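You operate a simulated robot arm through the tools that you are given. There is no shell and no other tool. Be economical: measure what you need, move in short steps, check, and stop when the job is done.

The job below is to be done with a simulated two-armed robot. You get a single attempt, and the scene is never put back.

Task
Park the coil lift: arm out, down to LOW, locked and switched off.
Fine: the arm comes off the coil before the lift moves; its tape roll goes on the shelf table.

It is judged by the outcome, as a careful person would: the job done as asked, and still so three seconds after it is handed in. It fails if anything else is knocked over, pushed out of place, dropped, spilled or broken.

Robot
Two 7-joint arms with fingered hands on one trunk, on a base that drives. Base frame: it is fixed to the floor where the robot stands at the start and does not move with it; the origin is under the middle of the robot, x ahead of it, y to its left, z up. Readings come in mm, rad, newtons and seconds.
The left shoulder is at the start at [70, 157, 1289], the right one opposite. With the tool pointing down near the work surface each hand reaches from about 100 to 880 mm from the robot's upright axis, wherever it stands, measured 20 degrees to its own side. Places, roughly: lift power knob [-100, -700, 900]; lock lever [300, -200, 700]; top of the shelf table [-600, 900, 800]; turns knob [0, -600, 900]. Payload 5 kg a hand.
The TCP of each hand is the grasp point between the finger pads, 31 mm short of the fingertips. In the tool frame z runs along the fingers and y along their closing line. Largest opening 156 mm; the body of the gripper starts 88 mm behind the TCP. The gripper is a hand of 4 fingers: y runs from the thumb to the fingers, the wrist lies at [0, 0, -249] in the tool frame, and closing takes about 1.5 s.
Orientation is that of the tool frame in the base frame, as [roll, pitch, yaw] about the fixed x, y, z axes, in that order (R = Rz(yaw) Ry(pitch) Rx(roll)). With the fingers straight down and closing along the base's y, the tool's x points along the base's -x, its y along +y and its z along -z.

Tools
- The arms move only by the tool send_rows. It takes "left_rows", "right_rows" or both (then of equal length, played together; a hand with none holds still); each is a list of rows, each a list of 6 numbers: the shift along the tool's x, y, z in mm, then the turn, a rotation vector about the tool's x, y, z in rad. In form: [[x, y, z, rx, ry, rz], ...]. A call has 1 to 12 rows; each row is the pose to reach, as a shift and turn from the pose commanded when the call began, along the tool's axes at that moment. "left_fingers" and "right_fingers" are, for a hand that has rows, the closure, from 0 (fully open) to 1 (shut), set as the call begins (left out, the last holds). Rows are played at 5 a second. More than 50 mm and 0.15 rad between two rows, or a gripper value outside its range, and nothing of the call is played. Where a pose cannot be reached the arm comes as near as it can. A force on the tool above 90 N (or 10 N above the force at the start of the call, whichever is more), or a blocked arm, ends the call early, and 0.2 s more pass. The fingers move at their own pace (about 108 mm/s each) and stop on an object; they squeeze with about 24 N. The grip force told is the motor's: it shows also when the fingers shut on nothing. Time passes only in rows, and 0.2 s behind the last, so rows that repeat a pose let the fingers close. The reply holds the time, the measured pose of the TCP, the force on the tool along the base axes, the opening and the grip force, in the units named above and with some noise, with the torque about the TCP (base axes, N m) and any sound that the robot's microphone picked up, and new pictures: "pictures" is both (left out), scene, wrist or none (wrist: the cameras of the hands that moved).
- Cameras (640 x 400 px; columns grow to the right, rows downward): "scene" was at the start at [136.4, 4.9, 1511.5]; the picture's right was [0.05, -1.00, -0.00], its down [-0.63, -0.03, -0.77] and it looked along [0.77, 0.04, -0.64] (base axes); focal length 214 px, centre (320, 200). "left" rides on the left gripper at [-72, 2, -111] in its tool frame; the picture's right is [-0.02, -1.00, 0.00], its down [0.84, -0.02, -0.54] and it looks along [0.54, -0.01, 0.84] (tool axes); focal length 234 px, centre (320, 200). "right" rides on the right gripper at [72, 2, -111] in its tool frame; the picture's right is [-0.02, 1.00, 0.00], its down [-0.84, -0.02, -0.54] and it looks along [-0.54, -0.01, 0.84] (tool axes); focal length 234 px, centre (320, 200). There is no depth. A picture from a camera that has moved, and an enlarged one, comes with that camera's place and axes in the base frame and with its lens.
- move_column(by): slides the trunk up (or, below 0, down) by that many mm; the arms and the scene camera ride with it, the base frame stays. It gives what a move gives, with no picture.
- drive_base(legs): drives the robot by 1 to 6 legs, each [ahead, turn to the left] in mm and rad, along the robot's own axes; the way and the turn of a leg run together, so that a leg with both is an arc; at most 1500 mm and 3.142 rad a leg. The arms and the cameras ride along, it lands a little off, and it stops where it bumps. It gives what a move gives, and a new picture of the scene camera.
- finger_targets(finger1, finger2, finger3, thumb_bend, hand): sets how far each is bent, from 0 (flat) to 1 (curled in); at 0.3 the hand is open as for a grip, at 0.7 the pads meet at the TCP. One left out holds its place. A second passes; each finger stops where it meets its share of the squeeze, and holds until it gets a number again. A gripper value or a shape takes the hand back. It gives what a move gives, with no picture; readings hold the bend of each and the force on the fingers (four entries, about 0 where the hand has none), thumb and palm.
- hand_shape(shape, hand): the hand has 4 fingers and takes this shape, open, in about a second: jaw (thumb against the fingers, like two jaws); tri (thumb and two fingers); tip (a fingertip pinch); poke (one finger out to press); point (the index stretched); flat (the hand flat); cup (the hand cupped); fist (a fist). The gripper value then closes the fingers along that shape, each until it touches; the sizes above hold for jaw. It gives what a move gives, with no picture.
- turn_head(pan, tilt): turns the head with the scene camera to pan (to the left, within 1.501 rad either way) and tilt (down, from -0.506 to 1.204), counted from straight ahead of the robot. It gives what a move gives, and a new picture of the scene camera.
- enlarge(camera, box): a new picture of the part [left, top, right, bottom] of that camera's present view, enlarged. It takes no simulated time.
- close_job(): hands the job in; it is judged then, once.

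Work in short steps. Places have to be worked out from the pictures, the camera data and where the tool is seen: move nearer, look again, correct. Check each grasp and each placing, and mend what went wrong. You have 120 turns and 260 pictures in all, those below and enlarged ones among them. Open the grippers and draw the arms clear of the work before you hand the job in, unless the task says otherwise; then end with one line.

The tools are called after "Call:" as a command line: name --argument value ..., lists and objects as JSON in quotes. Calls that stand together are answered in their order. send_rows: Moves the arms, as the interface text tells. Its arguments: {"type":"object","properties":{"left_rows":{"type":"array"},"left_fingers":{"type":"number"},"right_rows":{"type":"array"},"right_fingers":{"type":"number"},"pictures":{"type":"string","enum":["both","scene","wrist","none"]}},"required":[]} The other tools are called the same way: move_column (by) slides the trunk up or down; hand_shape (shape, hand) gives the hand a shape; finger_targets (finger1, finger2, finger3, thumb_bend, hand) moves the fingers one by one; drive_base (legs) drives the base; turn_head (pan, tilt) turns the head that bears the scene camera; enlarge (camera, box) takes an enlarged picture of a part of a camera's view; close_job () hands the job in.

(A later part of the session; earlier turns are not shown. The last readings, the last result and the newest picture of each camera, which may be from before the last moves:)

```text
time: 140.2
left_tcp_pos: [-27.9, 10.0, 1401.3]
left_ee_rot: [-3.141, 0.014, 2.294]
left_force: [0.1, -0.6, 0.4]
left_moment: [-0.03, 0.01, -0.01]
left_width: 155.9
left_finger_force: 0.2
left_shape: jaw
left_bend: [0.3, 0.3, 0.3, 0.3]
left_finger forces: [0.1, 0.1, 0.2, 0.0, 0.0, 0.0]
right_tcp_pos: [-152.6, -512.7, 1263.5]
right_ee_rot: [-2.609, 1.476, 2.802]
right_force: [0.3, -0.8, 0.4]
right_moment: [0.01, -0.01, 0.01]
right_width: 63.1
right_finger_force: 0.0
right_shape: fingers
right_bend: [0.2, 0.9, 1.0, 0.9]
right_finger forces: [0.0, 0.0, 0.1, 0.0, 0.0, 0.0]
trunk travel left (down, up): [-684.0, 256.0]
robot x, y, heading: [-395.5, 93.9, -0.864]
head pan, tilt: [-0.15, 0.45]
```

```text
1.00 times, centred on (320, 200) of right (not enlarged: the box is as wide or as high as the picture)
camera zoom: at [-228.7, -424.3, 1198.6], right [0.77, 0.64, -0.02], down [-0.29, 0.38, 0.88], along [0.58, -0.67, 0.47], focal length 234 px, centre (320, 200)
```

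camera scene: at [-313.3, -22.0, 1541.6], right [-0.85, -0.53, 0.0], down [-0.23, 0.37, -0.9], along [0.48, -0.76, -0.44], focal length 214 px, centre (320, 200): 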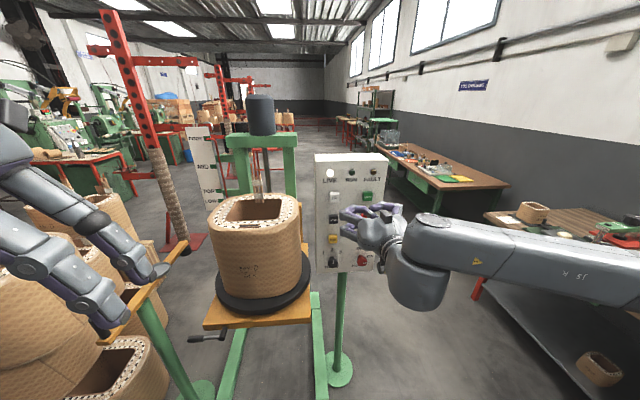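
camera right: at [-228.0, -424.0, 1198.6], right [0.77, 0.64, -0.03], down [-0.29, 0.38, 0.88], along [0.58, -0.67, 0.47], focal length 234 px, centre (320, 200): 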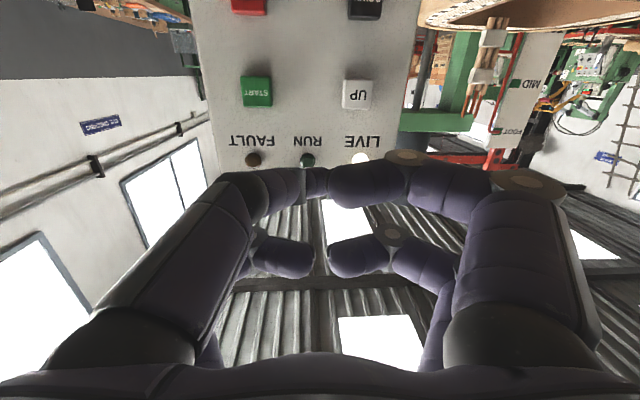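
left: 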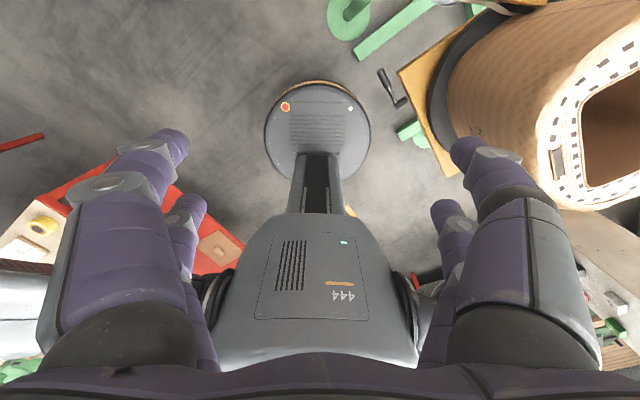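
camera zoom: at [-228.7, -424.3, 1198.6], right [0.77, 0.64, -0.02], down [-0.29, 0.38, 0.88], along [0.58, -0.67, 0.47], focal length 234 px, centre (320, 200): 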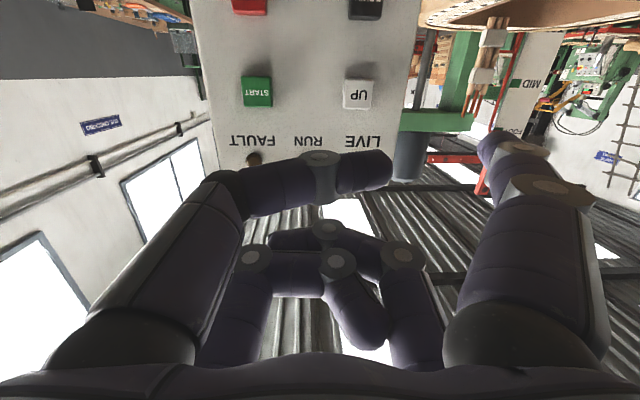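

Good: finger 1 now sticks out; its tip is at ≈(-51,-468,1228), i.e. tool (30,106,34). I lower the trunk 100 mm to bring the tip to DOWN's height and shift it right.

Call:
move_column --by -100

Call:
send_rows --right_rows '[[0, -25, 0, 0, 0, 0], [0, -50, 0, 0, 0, 0]]'

Call:
enlarge --camera "scene" --box '[300, 150, 428, 280]'

```text
time: 141.5
left_tcp_pos: [-27.2, 9.5, 1302.4]
left_ee_rot: [-3.139, 0.015, 2.297]
left_force: [-0.3, 0.2, -0.8]
left_moment: [0.0, 0.01, 0.0]
left_width: 156.0
left_finger_force: 0.1
left_shape: jaw
left_bend: [0.3, 0.3, 0.3, 0.3]
left_finger forces: [0.1, 0.0, 0.0, 0.0, 0.1, 0.0]
right_tcp_pos: [-152.1, -511.9, 1162.2]
right_ee_rot: [-2.607, 1.479, 2.804]
right_force: [0.0, -1.3, 0.2]
right_moment: [0.02, 0.02, 0.04]
right_width: 63.1
right_finger_force: 0.1
right_shape: fingers
right_bend: [0.2, 0.9, 1.0, 0.9]
right_finger forces: [0.0, 0.1, 0.1, 0.1, 0.1, 0.0]
trunk travel left (down, up): [-584.0, 356.0]
robot x, y, heading: [-397.0, 90.4, -0.862]
head pan, tilt: [-0.15, 0.45]
```

```text
time: 142.1
left_tcp_pos: [-29.3, 8.0, 1302.5]
left_ee_rot: [3.14, 0.016, 2.295]
left_force: [-1.0, -0.9, 0.2]
left_moment: [-0.01, -0.02, 0.01]
left_width: 156.2
left_finger_force: 0.1
left_shape: jaw
left_bend: [0.3, 0.3, 0.3, 0.3]
left_finger forces: [0.0, 0.0, 0.0, 0.0, 0.1, 0.0]
right_tcp_pos: [-191.9, -543.9, 1165.7]
right_ee_rot: [-2.63, 1.476, 2.782]
right_force: [0.0, -0.5, 3.1]
right_moment: [0.3, 0.24, 0.04]
right_width: 63.1
right_finger_force: 0.0
right_shape: fingers
right_bend: [0.2, 0.9, 1.0, 0.9]
right_finger forces: [0.0, 0.1, 0.0, 0.1, 0.0, 0.0]
trunk travel left (down, up): [-584.0, 356.0]
robot x, y, heading: [-393.9, 94.2, -0.866]
head pan, tilt: [-0.15, 0.45]
camera scene: at [-316.6, -23.5, 1442.1], right [-0.85, -0.53, 0.0], down [-0.23, 0.37, -0.9], along [0.48, -0.76, -0.43], focal length 214 px, centre (320, 200)
camera right: at [-267.8, -455.8, 1102.3], right [0.77, 0.64, -0.02], down [-0.29, 0.38, 0.88], along [0.57, -0.67, 0.47], focal length 234 px, centre (320, 200)
```

scene: 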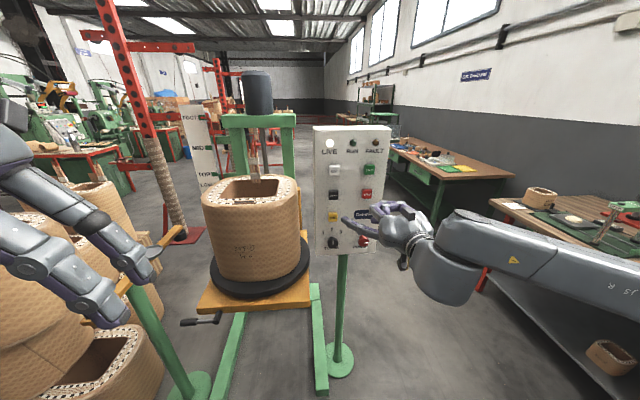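
right: 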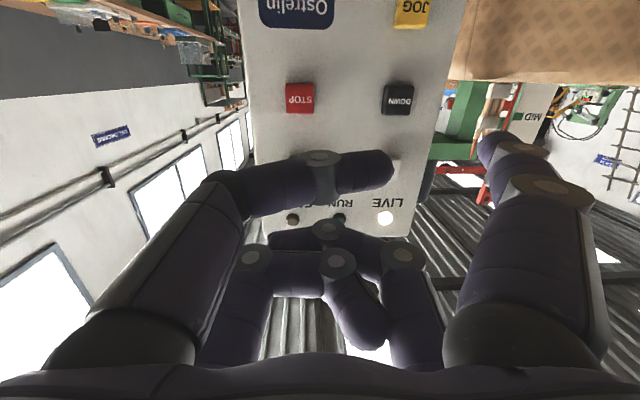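

```text
3.08 times, centred on (364, 215) of scene
camera zoom: at [-316.6, -23.5, 1442.1], right [-0.85, -0.53, 0.0], down [-0.23, 0.37, -0.9], along [0.48, -0.76, -0.43], focal length 660 px, centre (185, 154)
```

zoom: 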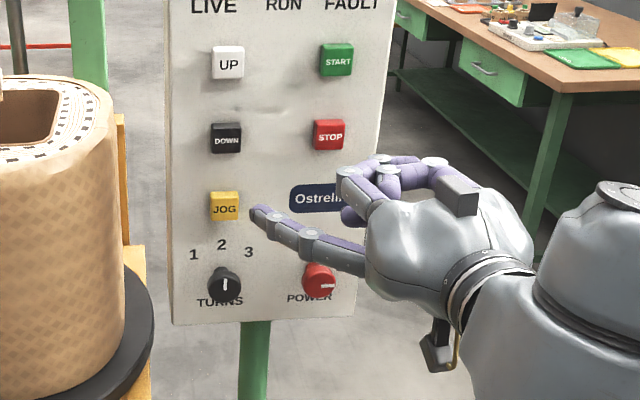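

Tip at ≈(-91,-501,1131), DOWN at ≈(10,-628,1132): line-up is exactly along the panel normal. I advance 125 mm and check.

Call:
send_rows --right_rows '[[-2.5, -0.5, 32, 0, 0, 0], [-5, -1, 63, 0, 0, 0], [-7.5, -1.5, 95, 0, 0, 0], [-10, -2, 125, 0, 0, 0]]'

Call:
enlarge --camera "scene" --box '[300, 150, 428, 280]'

```text
time: 143.1
left_tcp_pos: [-26.7, 8.6, 1300.9]
left_ee_rot: [-3.141, 0.013, 2.294]
left_force: [-0.5, -0.7, 0.3]
left_moment: [-0.05, 0.02, 0.01]
left_width: 156.1
left_finger_force: 0.0
left_shape: jaw
left_bend: [0.3, 0.3, 0.3, 0.3]
left_finger forces: [0.0, 0.1, 0.0, 0.1, 0.0, 0.0]
right_tcp_pos: [-107.5, -642.5, 1166.0]
right_ee_rot: [-2.641, 1.47, 2.773]
right_force: [-0.2, -0.1, -0.2]
right_moment: [0.03, -0.01, -0.02]
right_width: 63.1
right_finger_force: 0.1
right_shape: fingers
right_bend: [0.2, 0.9, 1.0, 0.9]
right_finger forces: [0.0, 0.1, 0.1, 0.1, 0.1, 0.0]
trunk travel left (down, up): [-584.0, 356.0]
robot x, y, heading: [-395.6, 91.7, -0.861]
head pan, tilt: [-0.15, 0.45]
camera scene: at [-313.2, -22.9, 1441.5], right [-0.85, -0.53, 0.0], down [-0.23, 0.37, -0.9], along [0.48, -0.76, -0.44], focal length 214 px, centre (320, 200)
camera right: at [-185.3, -553.4, 1103.1], right [0.76, 0.64, -0.02], down [-0.29, 0.37, 0.88], along [0.58, -0.67, 0.47], focal length 234 px, centre (320, 200)
```

scene: 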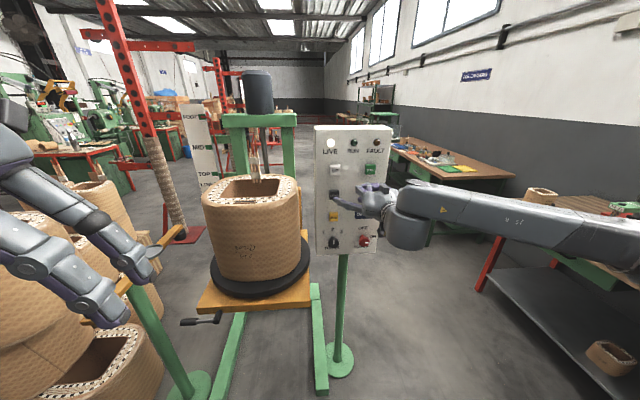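
right: 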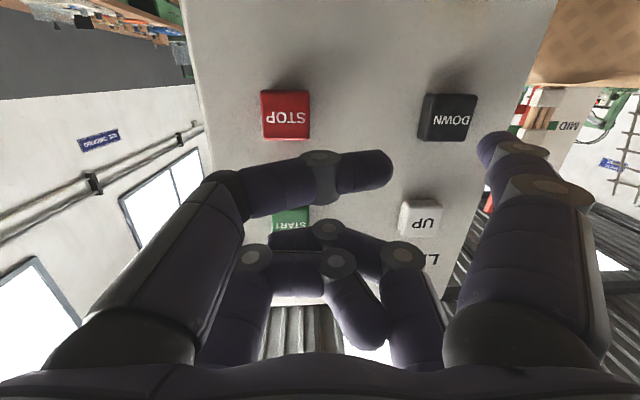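

```text
3.08 times, centred on (364, 215) of scene
camera zoom: at [-313.2, -22.9, 1441.5], right [-0.85, -0.53, 0.0], down [-0.23, 0.37, -0.9], along [0.48, -0.76, -0.44], focal length 660 px, centre (185, 154)
```

zoom: 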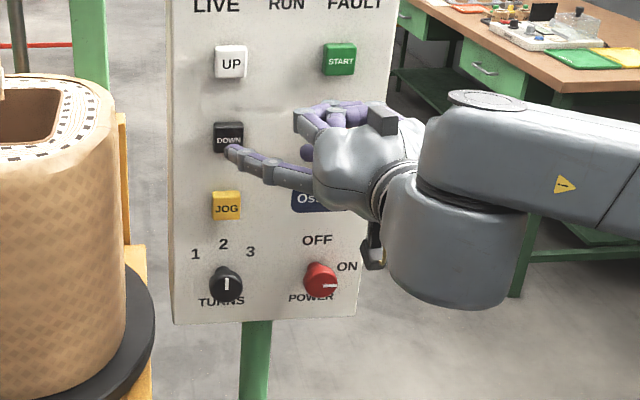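

Tip is ≈33 mm before the DOWN button and aligned. I do a short trial press (in, brief hold, back) and watch forces, sounds, and the pointer.

Call:
send_rows --right_rows '[[-1, 0, 12, 0, 0, 0], [-2, 0, 22, 0, 0, 0], [-2.5, 0, 30, 0, 0, 0]]' --pictures "scene"

Call:
enlarge --camera "scene" --box '[150, 80, 420, 250]'

```text
time: 143.9
left_tcp_pos: [-28.5, 8.8, 1301.5]
left_ee_rot: [3.141, 0.016, 2.296]
left_force: [0.5, -0.8, -0.4]
left_moment: [-0.03, -0.02, 0.0]
left_width: 155.7
left_finger_force: 0.0
left_shape: jaw
left_bend: [0.3, 0.3, 0.3, 0.3]
left_finger forces: [0.0, 0.0, 0.0, 0.0, 0.1, 0.0]
right_tcp_pos: [-91.1, -663.4, 1165.6]
right_ee_rot: [-2.622, 1.467, 2.793]
right_force: [-0.2, -0.6, -0.2]
right_moment: [-0.03, -0.01, 0.03]
right_width: 63.2
right_finger_force: 0.0
right_shape: fingers
right_bend: [0.2, 0.9, 1.0, 0.9]
right_finger forces: [0.0, 0.1, 0.0, 0.0, 0.0, 0.0]
trunk travel left (down, up): [-584.0, 356.0]
robot x, y, heading: [-398.0, 93.0, -0.858]
head pan, tilt: [-0.15, 0.45]
camera scene: at [-314.3, -22.5, 1441.7], right [-0.85, -0.53, 0.0], down [-0.23, 0.37, -0.9], along [0.48, -0.76, -0.44], focal length 214 px, centre (320, 200)
```

scene: 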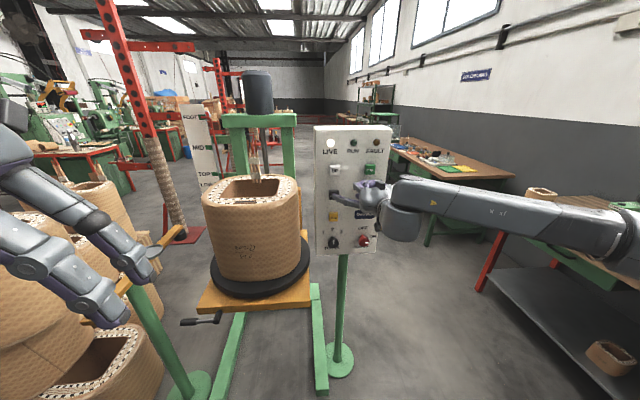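

```text
2.35 times, centred on (285, 165) of scene
camera zoom: at [-314.3, -22.5, 1441.7], right [-0.85, -0.53, 0.0], down [-0.23, 0.37, -0.9], along [0.48, -0.76, -0.44], focal length 505 px, centre (402, 282)
```

zoom: 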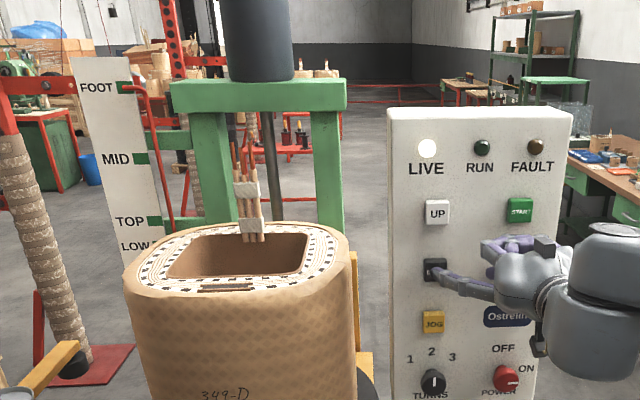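

No contact yet; the tip is at the button face. I push on in small steps.

Call:
send_rows --right_rows '[[-0.5, 0, 5, 0, 0, 0], [-0.8, 0, 10, 0, 0, 0]]' --pictures "none"

Call:
enlarge --camera "scene" --box '[150, 80, 420, 250]'

```text
time: 144.5
left_tcp_pos: [-28.0, 8.7, 1301.4]
left_ee_rot: [-3.14, 0.014, 2.295]
left_force: [0.0, -0.3, 0.4]
left_moment: [-0.01, -0.01, 0.02]
left_width: 155.9
left_finger_force: 0.0
left_shape: jaw
left_bend: [0.3, 0.3, 0.3, 0.3]
left_finger forces: [0.0, 0.1, 0.0, 0.0, 0.0, 0.1]
right_tcp_pos: [-87.3, -672.3, 1167.9]
right_ee_rot: [-2.59, 1.467, 2.825]
right_force: [-0.5, 0.0, -0.5]
right_moment: [0.01, 0.02, 0.0]
right_width: 63.2
right_finger_force: 0.0
right_shape: fingers
right_bend: [0.2, 0.9, 1.0, 0.9]
right_finger forces: [0.1, 0.0, 0.0, 0.0, 0.0, 0.1]
right hand out of reach, approached as far as the arm can: row 2
trunk travel left (down, up): [-584.0, 356.0]
robot x, y, heading: [-397.1, 94.0, -0.864]
head pan, tilt: [-0.15, 0.45]
```

```text
2.35 times, centred on (285, 165) of scene
camera zoom: at [-314.0, -22.7, 1441.6], right [-0.85, -0.53, 0.0], down [-0.23, 0.37, -0.9], along [0.48, -0.76, -0.44], focal length 505 px, centre (402, 282)
```

zoom: 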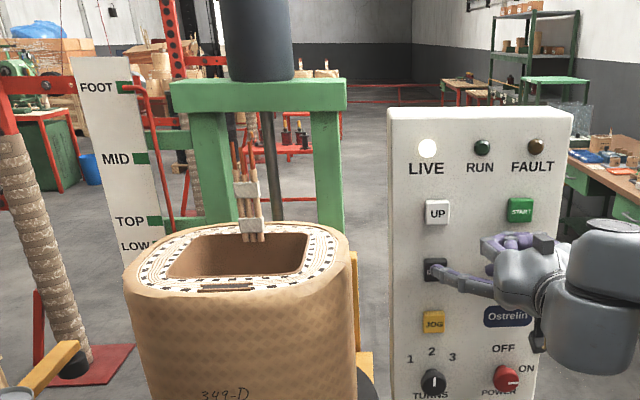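

Arm reach ends here. I pull the hand back 45 mm and bring the base 45 mm nearer so the arm has travel left for pressing.

Call:
send_rows --right_rows '[[2, 0, -23, 0, 0, 0], [4, 0, -45, 0, 0, 0]]' --pictures "none"

Call:
drive_base --legs '[[45, 0]]'

Call:
enlarge --camera "scene" --box '[300, 120, 428, 250]'

Call:
enlarge --camera "right" --box '[320, 0, 640, 200]'

```text
time: 145.1
left_tcp_pos: [-27.3, 10.1, 1302.3]
left_ee_rot: [-3.14, 0.015, 2.297]
left_force: [0.1, 0.8, -0.3]
left_moment: [0.01, -0.05, 0.01]
left_width: 156.3
left_finger_force: 0.0
left_shape: jaw
left_bend: [0.3, 0.3, 0.3, 0.3]
left_finger forces: [0.0, 0.0, 0.0, 0.1, 0.0, 0.0]
right_tcp_pos: [-118.2, -635.7, 1166.9]
right_ee_rot: [-2.628, 1.474, 2.786]
right_force: [-0.6, -0.7, -0.7]
right_moment: [0.04, 0.01, -0.03]
right_width: 63.1
right_finger_force: 0.0
right_shape: fingers
right_bend: [0.2, 0.9, 1.0, 0.9]
right_finger forces: [0.1, 0.0, 0.0, 0.1, 0.1, 0.1]
trunk travel left (down, up): [-584.0, 356.0]
robot x, y, heading: [-392.8, 89.0, -0.858]
head pan, tilt: [-0.15, 0.45]
```

```text
time: 146.0
left_tcp_pos: [1.6, -24.5, 1301.4]
left_ee_rot: [-3.14, 0.018, 2.295]
left_force: [-0.1, 0.0, 0.0]
left_moment: [0.0, 0.01, -0.01]
left_width: 156.0
left_finger_force: 0.1
left_shape: jaw
left_bend: [0.3, 0.3, 0.3, 0.3]
left_finger forces: [0.0, 0.0, 0.0, 0.0, 0.0, 0.0]
right_tcp_pos: [-87.5, -670.5, 1168.0]
right_ee_rot: [-2.62, 1.472, 2.792]
right_force: [-0.6, -0.5, -0.1]
right_moment: [-0.01, 0.01, -0.01]
right_width: 63.1
right_finger_force: 0.1
right_shape: fingers
right_bend: [0.2, 0.9, 1.0, 0.9]
right_finger forces: [0.1, 0.0, 0.0, 0.0, 0.0, 0.0]
trunk travel left (down, up): [-584.0, 356.0]
robot x, y, heading: [-367.2, 59.3, -0.867]
head pan, tilt: [-0.15, 0.45]
heard: click
camera scene: at [-284.7, -56.0, 1441.9], right [-0.85, -0.53, 0.0], down [-0.23, 0.37, -0.9], along [0.48, -0.76, -0.43], focal length 214 px, centre (320, 200)
```

scene: 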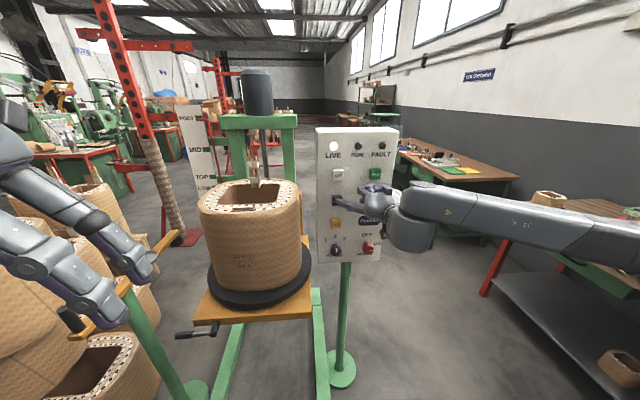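

```text
3.08 times, centred on (364, 185) of scene
camera zoom: at [-284.7, -56.0, 1441.9], right [-0.85, -0.53, 0.0], down [-0.23, 0.37, -0.9], along [0.48, -0.76, -0.43], focal length 660 px, centre (185, 246)
```

zoom: 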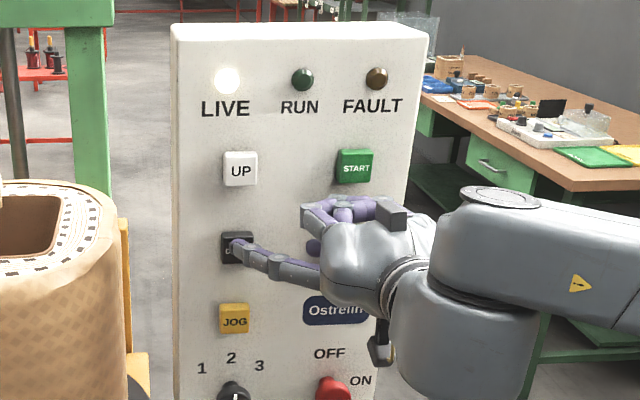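

```text
2.00 times, centred on (480, 100) of right
camera zoom: at [-164.2, -582.8, 1104.8], right [0.76, 0.64, -0.02], down [-0.29, 0.38, 0.88], along [0.58, -0.67, 0.47], focal length 468 px, centre (0, 400)
```

zoom: 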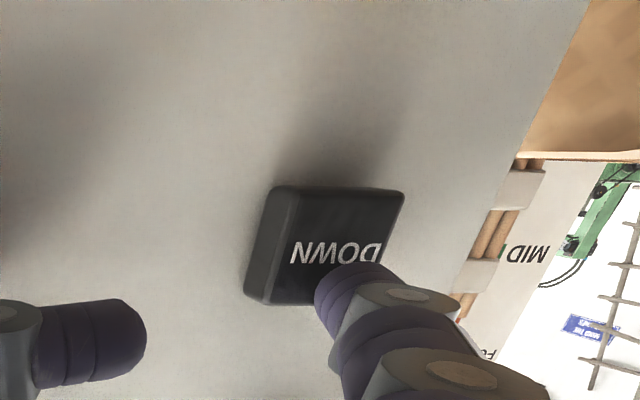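

A click was heard: DOWN was pressed. I check whether the lift moved.

Call:
enlarge --camera "scene" --box '[150, 80, 420, 250]'

Call:
send_rows --right_rows '[[0, 0, 0, 0, 0, 0]]' --pictures "none"

Call:
enlarge --camera "scene" --box '[150, 80, 420, 250]'

```text
2.35 times, centred on (285, 165) of scene
camera zoom: at [-284.7, -56.0, 1441.9], right [-0.85, -0.53, 0.0], down [-0.23, 0.37, -0.9], along [0.48, -0.76, -0.43], focal length 505 px, centre (402, 282)
```

zoom: 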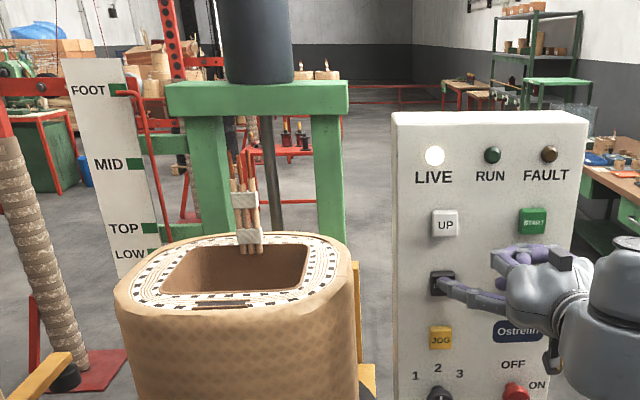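

```text
time: 146.4
left_tcp_pos: [-0.0, -23.3, 1302.3]
left_ee_rot: [-3.14, 0.019, 2.294]
left_force: [-0.9, -0.1, 0.2]
left_moment: [-0.06, -0.06, 0.01]
left_width: 156.0
left_finger_force: 0.1
left_shape: jaw
left_bend: [0.3, 0.3, 0.3, 0.3]
left_finger forces: [0.0, 0.0, 0.0, 0.0, 0.0, 0.0]
right_tcp_pos: [-89.8, -669.1, 1168.5]
right_ee_rot: [-2.612, 1.475, 2.802]
right_force: [-1.1, 0.6, 0.8]
right_moment: [0.01, -0.01, -0.03]
right_width: 63.1
right_finger_force: 0.0
right_shape: fingers
right_bend: [0.2, 0.9, 1.0, 0.9]
right_finger forces: [0.0, 0.0, 0.0, 0.0, 0.1, 0.1]
trunk travel left (down, up): [-584.0, 356.0]
robot x, y, heading: [-366.5, 61.0, -0.86]
head pan, tilt: [-0.15, 0.45]
```

```text
2.35 times, centred on (285, 165) of scene
camera zoom: at [-286.6, -54.5, 1442.1], right [-0.85, -0.53, 0.0], down [-0.23, 0.37, -0.9], along [0.48, -0.76, -0.43], focal length 505 px, centre (402, 282)
```

zoom: 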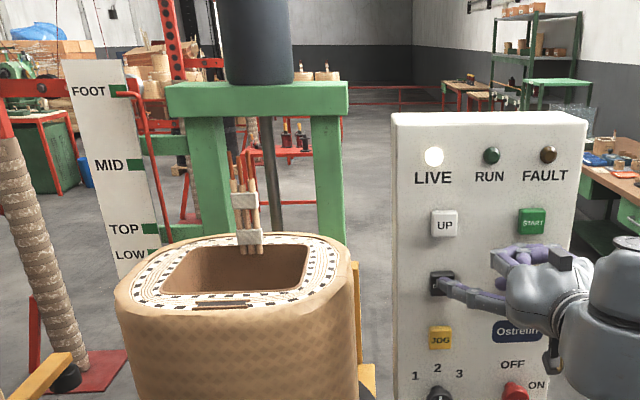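

Let me magnify the pointer at FOOT.

Call:
enlarge --camera "scene" --box '[170, 100, 234, 140]'

```text
10.00 times, centred on (202, 120) of scene
camera zoom: at [-286.6, -54.5, 1442.1], right [-0.85, -0.53, 0.0], down [-0.23, 0.37, -0.9], along [0.48, -0.76, -0.43], focal length 2145 px, centre (1500, 1000)
```

zoom: 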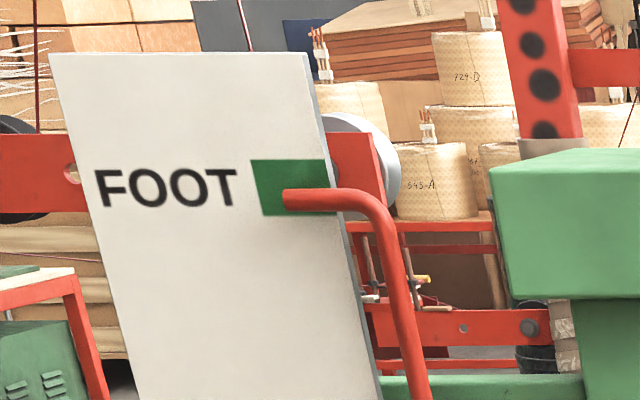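

Pointer sits near mid-mark, inconclusive. I press DOWN firmly with the arm for about a second and compare.

Call:
send_rows --right_rows '[[-0.5, 0, 5, 0, 0, 0], [-1, 0, 10, 0, 0, 0], [-1.4, 0, 14, 0, 0, 0], [-1.4, 0, 14, 0, 0, 0], [-1.4, 0, 14, 0, 0, 0]]' --pictures "none"

Call:
enlarge --camera "scene" --box '[170, 100, 234, 140]'

Call:
enlarge --camera "scene" --box '[300, 120, 428, 250]'

```text
time: 147.6
left_tcp_pos: [1.5, -25.3, 1301.9]
left_ee_rot: [-3.141, 0.018, 2.294]
left_force: [0.3, -0.9, -0.2]
left_moment: [0.0, 0.0, -0.01]
left_width: 156.1
left_finger_force: 0.1
left_shape: jaw
left_bend: [0.3, 0.3, 0.3, 0.3]
left_finger forces: [0.0, 0.0, 0.1, 0.0, 0.0, 0.0]
right_tcp_pos: [-79.5, -682.1, 1167.7]
right_ee_rot: [-2.631, 1.473, 2.781]
right_force: [-10.3, 6.6, -3.5]
right_moment: [-0.01, 0.57, 1.06]
right_width: 64.3
right_finger_force: 6.2
right_shape: fingers
right_bend: [0.18, 0.9, 1.0, 0.9]
right_finger forces: [11.0, 0.0, 0.1, 0.0, 0.0, 0.0]
trunk travel left (down, up): [-584.0, 356.0]
robot x, y, heading: [-371.1, 62.0, -0.865]
head pan, tilt: [-0.15, 0.45]
heard: click
```

```text
10.00 times, centred on (202, 120) of scene
camera zoom: at [-286.3, -56.5, 1441.8], right [-0.85, -0.53, 0.0], down [-0.23, 0.37, -0.9], along [0.48, -0.76, -0.43], focal length 2145 px, centre (1500, 1000)
```

zoom: 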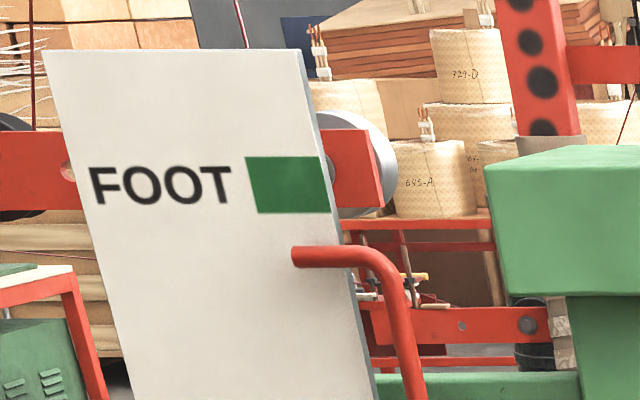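

```text
3.08 times, centred on (364, 185) of scene
camera zoom: at [-286.3, -56.5, 1441.8], right [-0.85, -0.53, 0.0], down [-0.23, 0.37, -0.9], along [0.48, -0.76, -0.43], focal length 660 px, centre (185, 246)
```

zoom: 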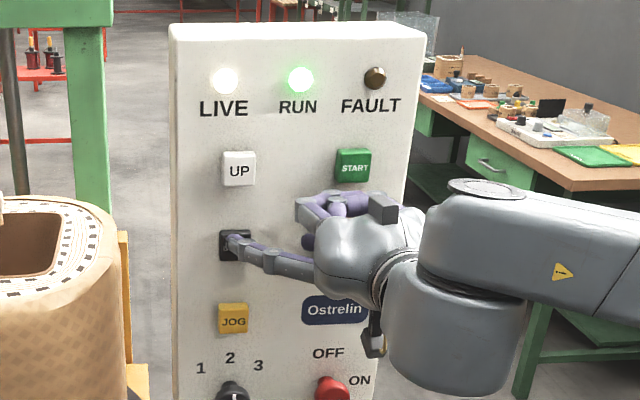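

RUN is lit and the pointer moves down: unlocked and hold-to-run. I keep the button pressed ~2 s and measure the speed.

Call:
send_rows --right_rows '[[0, 0, 0, 0, 0, 0], [0, 0, 0, 0, 0, 0], [0, 0, 0, 0, 0, 0], [0, 0, 0, 0, 0, 0], [0, 0, 0, 0, 0, 0], [0, 0, 0, 0, 0, 0], [0, 0, 0, 0, 0, 0], [0, 0, 0, 0, 0, 0], [0, 0, 0, 0, 0, 0], [0, 0, 0, 0, 0, 0]]' --pictures "none"

Call:
enlarge --camera "scene" --box '[150, 80, 420, 250]'

```text
time: 149.8
left_tcp_pos: [0.7, -25.0, 1301.7]
left_ee_rot: [-3.142, 0.019, 2.295]
left_force: [0.7, 0.2, -0.7]
left_moment: [0.04, 0.01, 0.0]
left_width: 156.2
left_finger_force: 0.1
left_shape: jaw
left_bend: [0.3, 0.3, 0.3, 0.3]
left_finger forces: [0.1, 0.0, 0.0, 0.1, 0.0, 0.0]
right_tcp_pos: [-78.8, -682.4, 1169.0]
right_ee_rot: [-2.632, 1.474, 2.778]
right_force: [-12.1, 7.3, -5.8]
right_moment: [-0.13, 0.82, 1.18]
right_width: 64.3
right_finger_force: 6.3
right_shape: fingers
right_bend: [0.18, 0.9, 1.0, 0.9]
right_finger forces: [12.8, 0.0, 0.0, 0.0, 0.1, 0.0]
trunk travel left (down, up): [-584.0, 356.0]
robot x, y, heading: [-369.8, 56.2, -0.859]
head pan, tilt: [-0.15, 0.45]
```

```text
2.35 times, centred on (285, 165) of scene
camera zoom: at [-286.3, -56.8, 1441.8], right [-0.85, -0.53, 0.0], down [-0.23, 0.37, -0.9], along [0.48, -0.76, -0.43], focal length 505 px, centre (402, 282)
```

zoom: 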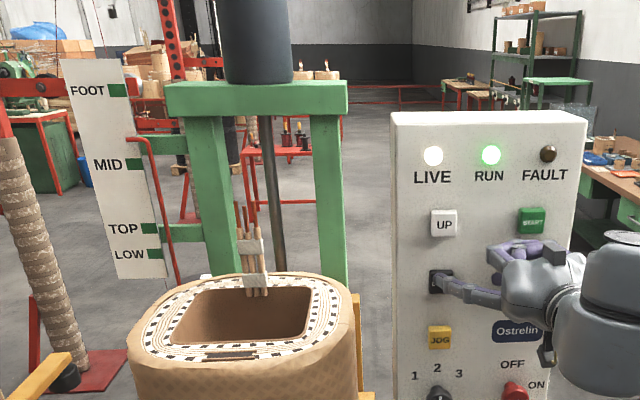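

Speed ≈14 px/s in this view with ≈115 px to go to LOW. I hold on for 2.6 s twice, then re-measure.

Call:
send_rows --right_rows '[[0, 0, 0, 0, 0, 0], [0, 0, 0, 0, 0, 0], [0, 0, 0, 0, 0, 0], [0, 0, 0, 0, 0, 0], [0, 0, 0, 0, 0, 0], [0, 0, 0, 0, 0, 0], [0, 0, 0, 0, 0, 0], [0, 0, 0, 0, 0, 0], [0, 0, 0, 0, 0, 0], [0, 0, 0, 0, 0, 0], [0, 0, 0, 0, 0, 0], [0, 0, 0, 0, 0, 0]]' --pictures "none"

Call:
send_rows --right_rows '[[0, 0, 0, 0, 0, 0], [0, 0, 0, 0, 0, 0], [0, 0, 0, 0, 0, 0], [0, 0, 0, 0, 0, 0], [0, 0, 0, 0, 0, 0], [0, 0, 0, 0, 0, 0], [0, 0, 0, 0, 0, 0], [0, 0, 0, 0, 0, 0], [0, 0, 0, 0, 0, 0], [0, 0, 0, 0, 0, 0], [0, 0, 0, 0, 0, 0], [0, 0, 0, 0, 0, 0]]' --pictures "none"

Call:
enlarge --camera "scene" --box '[150, 80, 420, 250]'

```text
time: 152.4
left_tcp_pos: [0.9, -25.3, 1302.0]
left_ee_rot: [-3.141, 0.018, 2.295]
left_force: [0.1, 0.2, -0.4]
left_moment: [-0.02, -0.03, 0.04]
left_width: 155.8
left_finger_force: 0.0
left_shape: jaw
left_bend: [0.3, 0.3, 0.3, 0.3]
left_finger forces: [0.0, 0.0, 0.0, 0.0, 0.0, 0.0]
right_tcp_pos: [-79.9, -681.3, 1168.0]
right_ee_rot: [-2.633, 1.474, 2.781]
right_force: [-12.5, 5.8, -5.1]
right_moment: [-0.06, 0.85, 1.2]
right_width: 64.4
right_finger_force: 6.3
right_shape: fingers
right_bend: [0.18, 0.9, 1.0, 0.9]
right_finger forces: [12.6, 0.0, 0.0, 0.0, 0.0, 0.0]
trunk travel left (down, up): [-584.0, 356.0]
robot x, y, heading: [-366.8, 58.5, -0.858]
head pan, tilt: [-0.15, 0.45]
```

```text
time: 155.0
left_tcp_pos: [1.0, -25.3, 1302.5]
left_ee_rot: [-3.141, 0.017, 2.295]
left_force: [-0.1, 0.0, 0.5]
left_moment: [-0.02, -0.01, 0.0]
left_width: 155.9
left_finger_force: 0.0
left_shape: jaw
left_bend: [0.3, 0.3, 0.3, 0.3]
left_finger forces: [0.1, 0.0, 0.0, 0.1, 0.0, 0.1]
right_tcp_pos: [-79.3, -681.8, 1168.1]
right_ee_rot: [-2.634, 1.474, 2.78]
right_force: [-12.5, 6.3, -5.2]
right_moment: [-0.08, 0.84, 1.21]
right_width: 64.5
right_finger_force: 6.5
right_shape: fingers
right_bend: [0.17, 0.9, 1.0, 0.9]
right_finger forces: [12.6, 0.0, 0.0, 0.0, 0.1, 0.1]
trunk travel left (down, up): [-584.0, 356.0]
robot x, y, heading: [-368.8, 58.2, -0.862]
head pan, tilt: [-0.15, 0.45]
```

```text
2.35 times, centred on (285, 165) of scene
camera zoom: at [-286.3, -56.9, 1441.8], right [-0.85, -0.53, 0.0], down [-0.23, 0.37, -0.9], along [0.48, -0.76, -0.43], focal length 505 px, centre (402, 282)
```

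zoom: 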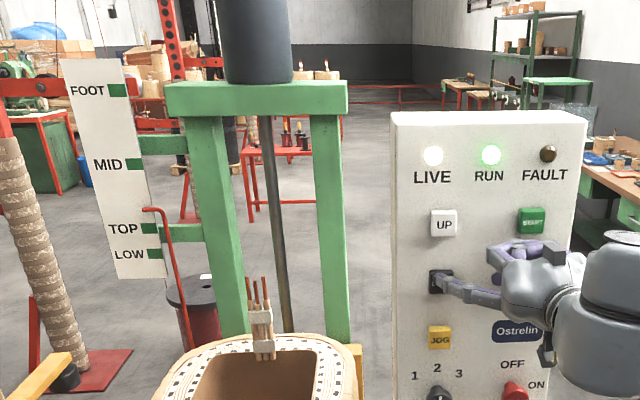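

Pointer is just above TOP; about 3.3 s to go. I hold 2.4 s more.

Call:
send_rows --right_rows '[[0, 0, 0, 0, 0, 0], [0, 0, 0, 0, 0, 0], [0, 0, 0, 0, 0, 0], [0, 0, 0, 0, 0, 0], [0, 0, 0, 0, 0, 0], [0, 0, 0, 0, 0, 0], [0, 0, 0, 0, 0, 0], [0, 0, 0, 0, 0, 0], [0, 0, 0, 0, 0, 0], [0, 0, 0, 0, 0, 0], [0, 0, 0, 0, 0, 0]]' --pictures "none"

Call:
enlarge --camera "scene" --box '[180, 160, 244, 200]'

```text
time: 157.4
left_tcp_pos: [0.5, -25.0, 1301.4]
left_ee_rot: [3.141, 0.017, 2.295]
left_force: [0.2, 0.0, -0.6]
left_moment: [0.01, -0.04, 0.01]
left_width: 156.1
left_finger_force: 0.2
left_shape: jaw
left_bend: [0.3, 0.3, 0.3, 0.3]
left_finger forces: [0.0, 0.1, 0.1, 0.1, 0.1, 0.0]
right_tcp_pos: [-79.0, -681.3, 1169.5]
right_ee_rot: [-2.631, 1.472, 2.781]
right_force: [-11.2, 6.1, -5.8]
right_moment: [-0.1, 0.82, 1.18]
right_width: 64.3
right_finger_force: 6.3
right_shape: fingers
right_bend: [0.17, 0.9, 1.0, 0.9]
right_finger forces: [12.5, 0.0, 0.1, 0.0, 0.0, 0.0]
trunk travel left (down, up): [-584.0, 356.0]
robot x, y, heading: [-367.8, 59.0, -0.863]
head pan, tilt: [-0.15, 0.45]
```

```text
10.00 times, centred on (212, 180) of scene
camera zoom: at [-286.4, -56.9, 1441.8], right [-0.85, -0.53, 0.0], down [-0.23, 0.37, -0.9], along [0.48, -0.76, -0.43], focal length 2145 px, centre (1400, 400)
```

zoom: 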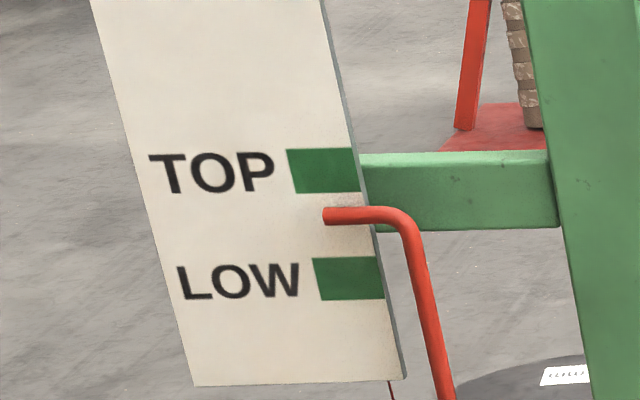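

62–66 px left at ~53 px/s ≈ 1.2 s. I hold 1.0 s and then pull off the button in the same call.

Call:
send_rows --right_rows '[[0, 0, 0, 0, 0, 0], [0, 0, 0, 0, 0, 0], [0, 0, 0, 0, 0, 0], [0, 0, 0, 0, 0, 0], [0, 0, 0, 0, 0, 0], [1.5, 0, -20, 0, 0, 0], [3, 0, -40, 0, 0, 0]]' --pictures "none"

Call:
enlarge --camera "scene" --box '[180, 160, 244, 200]'

Call:
enlarge --camera "scene" --box '[150, 80, 420, 250]'

```text
time: 159.0
left_tcp_pos: [0.8, -24.9, 1301.0]
left_ee_rot: [3.141, 0.019, 2.295]
left_force: [0.3, 0.4, -0.4]
left_moment: [0.0, -0.04, -0.02]
left_width: 155.8
left_finger_force: 0.0
left_shape: jaw
left_bend: [0.3, 0.3, 0.3, 0.3]
left_finger forces: [0.1, 0.0, 0.0, 0.0, 0.1, 0.0]
right_tcp_pos: [-105.0, -651.2, 1171.5]
right_ee_rot: [-2.626, 1.473, 2.786]
right_force: [-0.6, 0.0, -0.1]
right_moment: [-0.01, -0.01, -0.01]
right_width: 63.2
right_finger_force: 0.1
right_shape: fingers
right_bend: [0.2, 0.9, 1.0, 0.9]
right_finger forces: [0.0, 0.0, 0.0, 0.0, 0.0, 0.0]
trunk travel left (down, up): [-584.0, 356.0]
robot x, y, heading: [-365.6, 57.9, -0.861]
head pan, tilt: [-0.15, 0.45]
```

```text
10.00 times, centred on (212, 180) of scene
camera zoom: at [-285.9, -56.9, 1441.9], right [-0.85, -0.53, 0.0], down [-0.23, 0.37, -0.9], along [0.48, -0.76, -0.43], focal length 2145 px, centre (1400, 400)
```

zoom: 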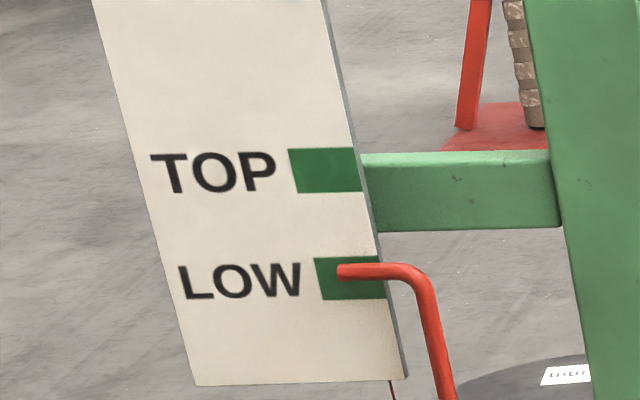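

```text
2.35 times, centred on (285, 165) of scene
camera zoom: at [-285.9, -56.9, 1441.9], right [-0.85, -0.53, 0.0], down [-0.23, 0.37, -0.9], along [0.48, -0.76, -0.43], focal length 505 px, centre (402, 282)
```

zoom: 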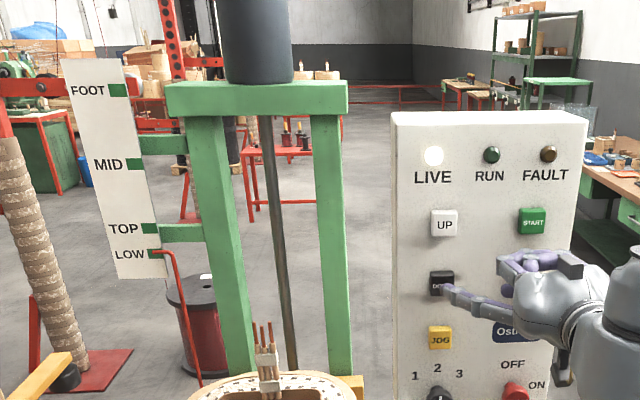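

Pointer is on the LOW mark, but slightly above its middle. I give one short tap (~0.2 s) to centre it.

Call:
send_rows --right_rows '[[-1.5, 0, 21, 0, 0, 0], [-2.5, 0, 34, 0, 0, 0], [-1, 0, 12, 0, 0, 0], [0, 0, -20, 0, 0, 0]]' --pictures "none"

Call:
enlarge --camera "scene" --box '[180, 160, 244, 200]'

```text
time: 160.0
left_tcp_pos: [1.6, -24.3, 1301.7]
left_ee_rot: [3.141, 0.018, 2.296]
left_force: [1.4, 0.2, -0.4]
left_moment: [-0.01, 0.0, -0.04]
left_width: 155.7
left_finger_force: 0.1
left_shape: jaw
left_bend: [0.3, 0.3, 0.3, 0.3]
left_finger forces: [0.0, 0.0, 0.0, 0.0, 0.1, 0.0]
right_tcp_pos: [-118.6, -636.3, 1170.0]
right_ee_rot: [-2.631, 1.474, 2.784]
right_force: [0.0, 0.2, 0.4]
right_moment: [0.01, -0.03, -0.02]
right_width: 62.9
right_finger_force: 0.1
right_shape: fingers
right_bend: [0.2, 0.9, 1.0, 0.9]
right_finger forces: [0.0, 0.1, 0.1, 0.0, 0.0, 0.1]
trunk travel left (down, up): [-584.0, 356.0]
robot x, y, heading: [-368.5, 57.9, -0.862]
head pan, tilt: [-0.15, 0.45]
```

```text
10.00 times, centred on (212, 180) of scene
camera zoom: at [-285.7, -56.4, 1441.9], right [-0.85, -0.53, 0.0], down [-0.23, 0.37, -0.9], along [0.48, -0.76, -0.43], focal length 2145 px, centre (1400, 400)
```

zoom: 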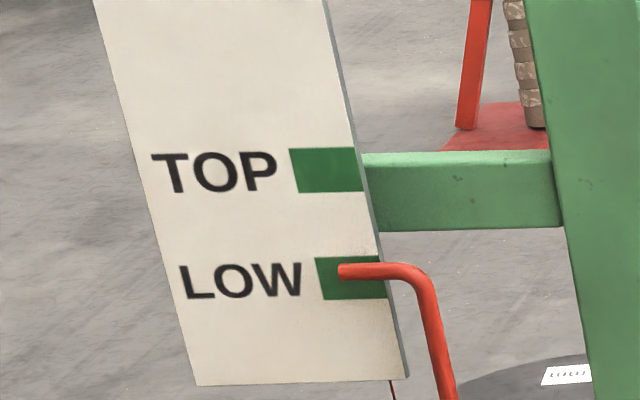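

No click that time; one slightly deeper tap.

Call:
send_rows --right_rows '[[-3, 0, 40, 0, 0, 0], [-4.5, 0, 58, 0, 0, 0], [-3, 0, 30, 0, 0, 0], [0, 0, -5, 0, 0, 0]]' --pictures "none"

Call:
enlarge --camera "scene" --box '[180, 160, 244, 200]'

```text
time: 161.0
left_tcp_pos: [0.4, -25.1, 1301.2]
left_ee_rot: [3.141, 0.017, 2.295]
left_force: [-0.8, 0.1, -0.5]
left_moment: [-0.01, -0.02, -0.02]
left_width: 155.9
left_finger_force: 0.2
left_shape: jaw
left_bend: [0.3, 0.3, 0.3, 0.3]
left_finger forces: [0.1, 0.0, 0.0, 0.1, 0.0, 0.0]
right_tcp_pos: [-122.0, -634.6, 1171.3]
right_ee_rot: [-2.626, 1.477, 2.785]
right_force: [0.0, 0.6, -0.4]
right_moment: [0.01, -0.03, -0.01]
right_width: 63.1
right_finger_force: 0.0
right_shape: fingers
right_bend: [0.2, 0.9, 1.0, 0.9]
right_finger forces: [0.0, 0.1, 0.0, 0.0, 0.1, 0.0]
trunk travel left (down, up): [-584.0, 356.0]
robot x, y, heading: [-366.0, 55.3, -0.863]
head pan, tilt: [-0.15, 0.45]
heard: click
```

```text
10.00 times, centred on (212, 180) of scene
camera zoom: at [-285.7, -56.5, 1441.9], right [-0.85, -0.53, 0.0], down [-0.23, 0.37, -0.9], along [0.48, -0.76, -0.43], focal length 2145 px, centre (1400, 400)
```

zoom: 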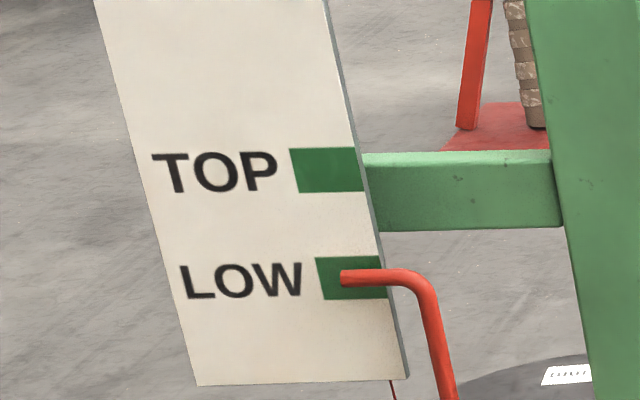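

LOW is now centred. Next the power knob: I back the hand off, shift it to the POWER knob's axis and set the jaw shape.

Call:
send_rows --right_rows '[[2, -8, -20, 0, 0, 0], [4, -16, -40, 0, 0, 0], [6, -23, -65, 0, 0, 0]]' --pictures "none"

Call:
hand_shape --hand "right" --shape "jaw"

Call:
move_column --by -150

Call:
turn_head --pan -0.25 --tilt 0.45

```text
time: 161.8
left_tcp_pos: [0.3, -25.0, 1301.7]
left_ee_rot: [3.141, 0.017, 2.294]
left_force: [-1.1, -0.1, 0.8]
left_moment: [0.01, -0.02, 0.04]
left_width: 156.2
left_finger_force: 0.1
left_shape: jaw
left_bend: [0.3, 0.3, 0.3, 0.3]
left_finger forces: [0.0, 0.0, 0.1, 0.0, 0.0, 0.1]
right_tcp_pos: [-181.2, -598.9, 1174.0]
right_ee_rot: [-2.63, 1.472, 2.784]
right_force: [-0.4, 0.5, -0.5]
right_moment: [-0.01, 0.0, -0.04]
right_width: 63.1
right_finger_force: 0.1
right_shape: fingers
right_bend: [0.2, 0.9, 1.0, 0.9]
right_finger forces: [0.1, 0.1, 0.1, 0.0, 0.1, 0.0]
trunk travel left (down, up): [-584.0, 356.0]
robot x, y, heading: [-363.6, 55.3, -0.86]
head pan, tilt: [-0.15, 0.45]
```

```text
time: 162.7
left_tcp_pos: [2.5, -26.0, 1301.0]
left_ee_rot: [-3.14, 0.016, 2.296]
left_force: [-0.4, 0.2, -0.2]
left_moment: [0.03, 0.0, 0.05]
left_width: 156.2
left_finger_force: 0.1
left_shape: jaw
left_bend: [0.3, 0.3, 0.3, 0.3]
left_finger forces: [0.0, 0.0, 0.0, 0.0, 0.0, 0.0]
right_tcp_pos: [-180.9, -599.3, 1173.0]
right_ee_rot: [-2.627, 1.472, 2.783]
right_force: [-0.1, 0.0, 0.6]
right_moment: [-0.02, 0.01, 0.02]
right_width: 156.2
right_finger_force: 0.0
right_shape: jaw
right_bend: [0.3, 0.3, 0.3, 0.3]
right_finger forces: [0.0, 0.1, 0.1, 0.1, 0.0, 0.0]
trunk travel left (down, up): [-584.0, 356.0]
robot x, y, heading: [-367.5, 59.0, -0.863]
head pan, tilt: [-0.15, 0.45]
```

```text
time: 164.5
left_tcp_pos: [2.0, -25.8, 1151.9]
left_ee_rot: [3.141, 0.017, 2.293]
left_force: [-0.8, 0.6, 1.4]
left_moment: [-0.02, 0.01, 0.0]
left_width: 156.1
left_finger_force: 0.1
left_shape: jaw
left_bend: [0.3, 0.3, 0.3, 0.3]
left_finger forces: [0.1, 0.0, 0.0, 0.0, 0.1, 0.0]
right_tcp_pos: [-180.6, -597.8, 1023.9]
right_ee_rot: [-2.627, 1.473, 2.784]
right_force: [0.6, -0.6, 0.1]
right_moment: [0.0, -0.03, -0.02]
right_width: 156.0
right_finger_force: 0.1
right_shape: jaw
right_bend: [0.3, 0.3, 0.3, 0.3]
right_finger forces: [0.1, 0.0, 0.0, 0.0, 0.0, 0.1]
trunk travel left (down, up): [-434.0, 506.0]
robot x, y, heading: [-365.9, 57.8, -0.858]
head pan, tilt: [-0.15, 0.45]
```

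```text
time: 165.2
left_tcp_pos: [2.4, -25.7, 1152.3]
left_ee_rot: [-3.139, 0.015, 2.295]
left_force: [0.1, 0.1, 0.4]
left_moment: [0.01, -0.04, 0.0]
left_width: 156.0
left_finger_force: 0.1
left_shape: jaw
left_bend: [0.3, 0.3, 0.3, 0.3]
left_finger forces: [0.1, 0.0, 0.0, 0.1, 0.0, 0.1]
right_tcp_pos: [-180.5, -600.8, 1023.4]
right_ee_rot: [-2.632, 1.473, 2.782]
right_force: [0.8, -0.5, -0.6]
right_moment: [-0.02, 0.0, 0.03]
right_width: 155.9
right_finger_force: 0.0
right_shape: jaw
right_bend: [0.3, 0.3, 0.3, 0.3]
right_finger forces: [0.0, 0.0, 0.0, 0.1, 0.0, 0.0]
trunk travel left (down, up): [-434.0, 506.0]
robot x, y, heading: [-363.2, 57.4, -0.867]
head pan, tilt: [-0.25, 0.45]
camera scene: at [-292.4, -61.9, 1291.7], right [-0.9, -0.44, 0.0], down [-0.19, 0.39, -0.9], along [0.4, -0.81, -0.44], focal length 214 px, centre (320, 200)
```

scene: 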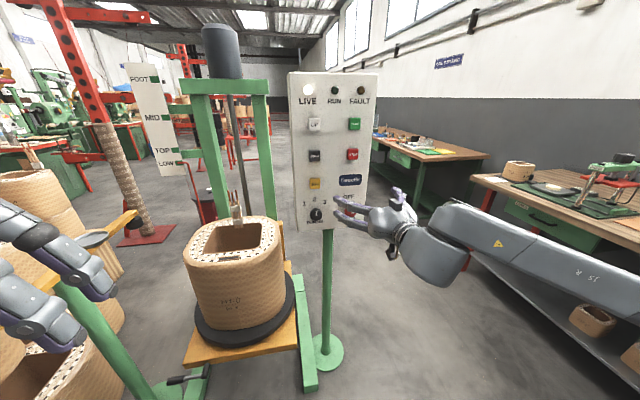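

I lower the last ~98 mm and look at the knob through the wrist camera.

Call:
move_column --by -98

Call:
enlarge --camera "right" --box '[0, 0, 640, 400]'

Call:
enlarge --camera "scene" --box '[270, 80, 430, 260]'

```text
time: 166.5
left_tcp_pos: [1.3, -26.5, 1052.9]
left_ee_rot: [-3.141, 0.016, 2.295]
left_force: [0.0, -0.1, 0.6]
left_moment: [0.04, 0.01, -0.01]
left_width: 156.0
left_finger_force: 0.1
left_shape: jaw
left_bend: [0.3, 0.3, 0.3, 0.3]
left_finger forces: [0.1, 0.0, 0.0, 0.0, 0.0, 0.0]
right_tcp_pos: [-181.3, -600.4, 925.0]
right_ee_rot: [-2.626, 1.473, 2.787]
right_force: [0.5, 0.3, 0.3]
right_moment: [0.01, -0.04, -0.01]
right_width: 155.7
right_finger_force: 0.1
right_shape: jaw
right_bend: [0.3, 0.3, 0.3, 0.3]
right_finger forces: [0.0, 0.1, 0.1, 0.0, 0.1, 0.0]
trunk travel left (down, up): [-336.0, 604.0]
robot x, y, heading: [-366.3, 57.9, -0.862]
head pan, tilt: [-0.25, 0.45]
```

```text
1.00 times, centred on (320, 200) of right (not enlarged: the box is as wide or as high as the picture)
camera zoom: at [-257.6, -511.0, 862.0], right [0.76, 0.64, -0.02], down [-0.29, 0.37, 0.88], along [0.58, -0.67, 0.47], focal length 234 px, centre (320, 200)
```

zoom: 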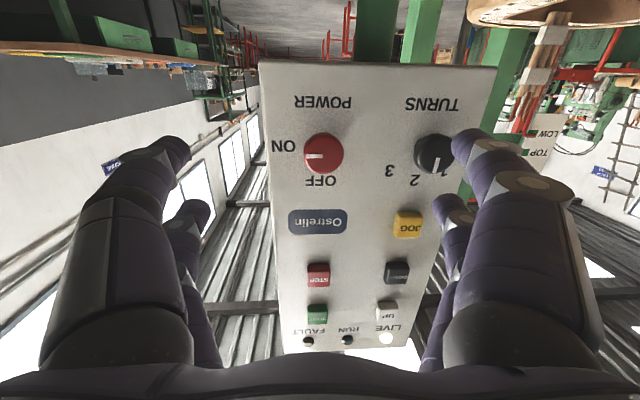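

```text
2.22 times, centred on (350, 170) of scene
camera zoom: at [-292.5, -61.8, 1193.8], right [-0.9, -0.44, 0.0], down [-0.19, 0.39, -0.9], along [0.4, -0.81, -0.44], focal length 477 px, centre (253, 267)
```

zoom: 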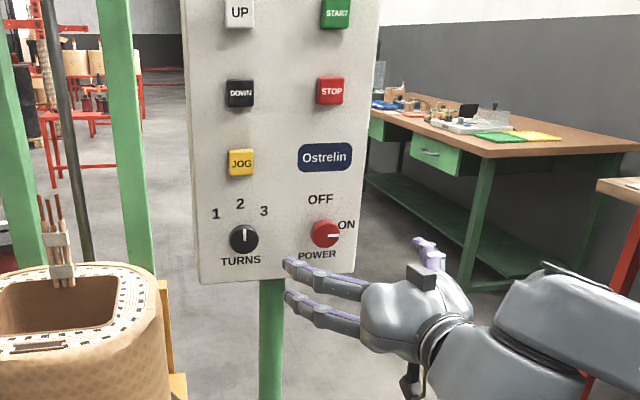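

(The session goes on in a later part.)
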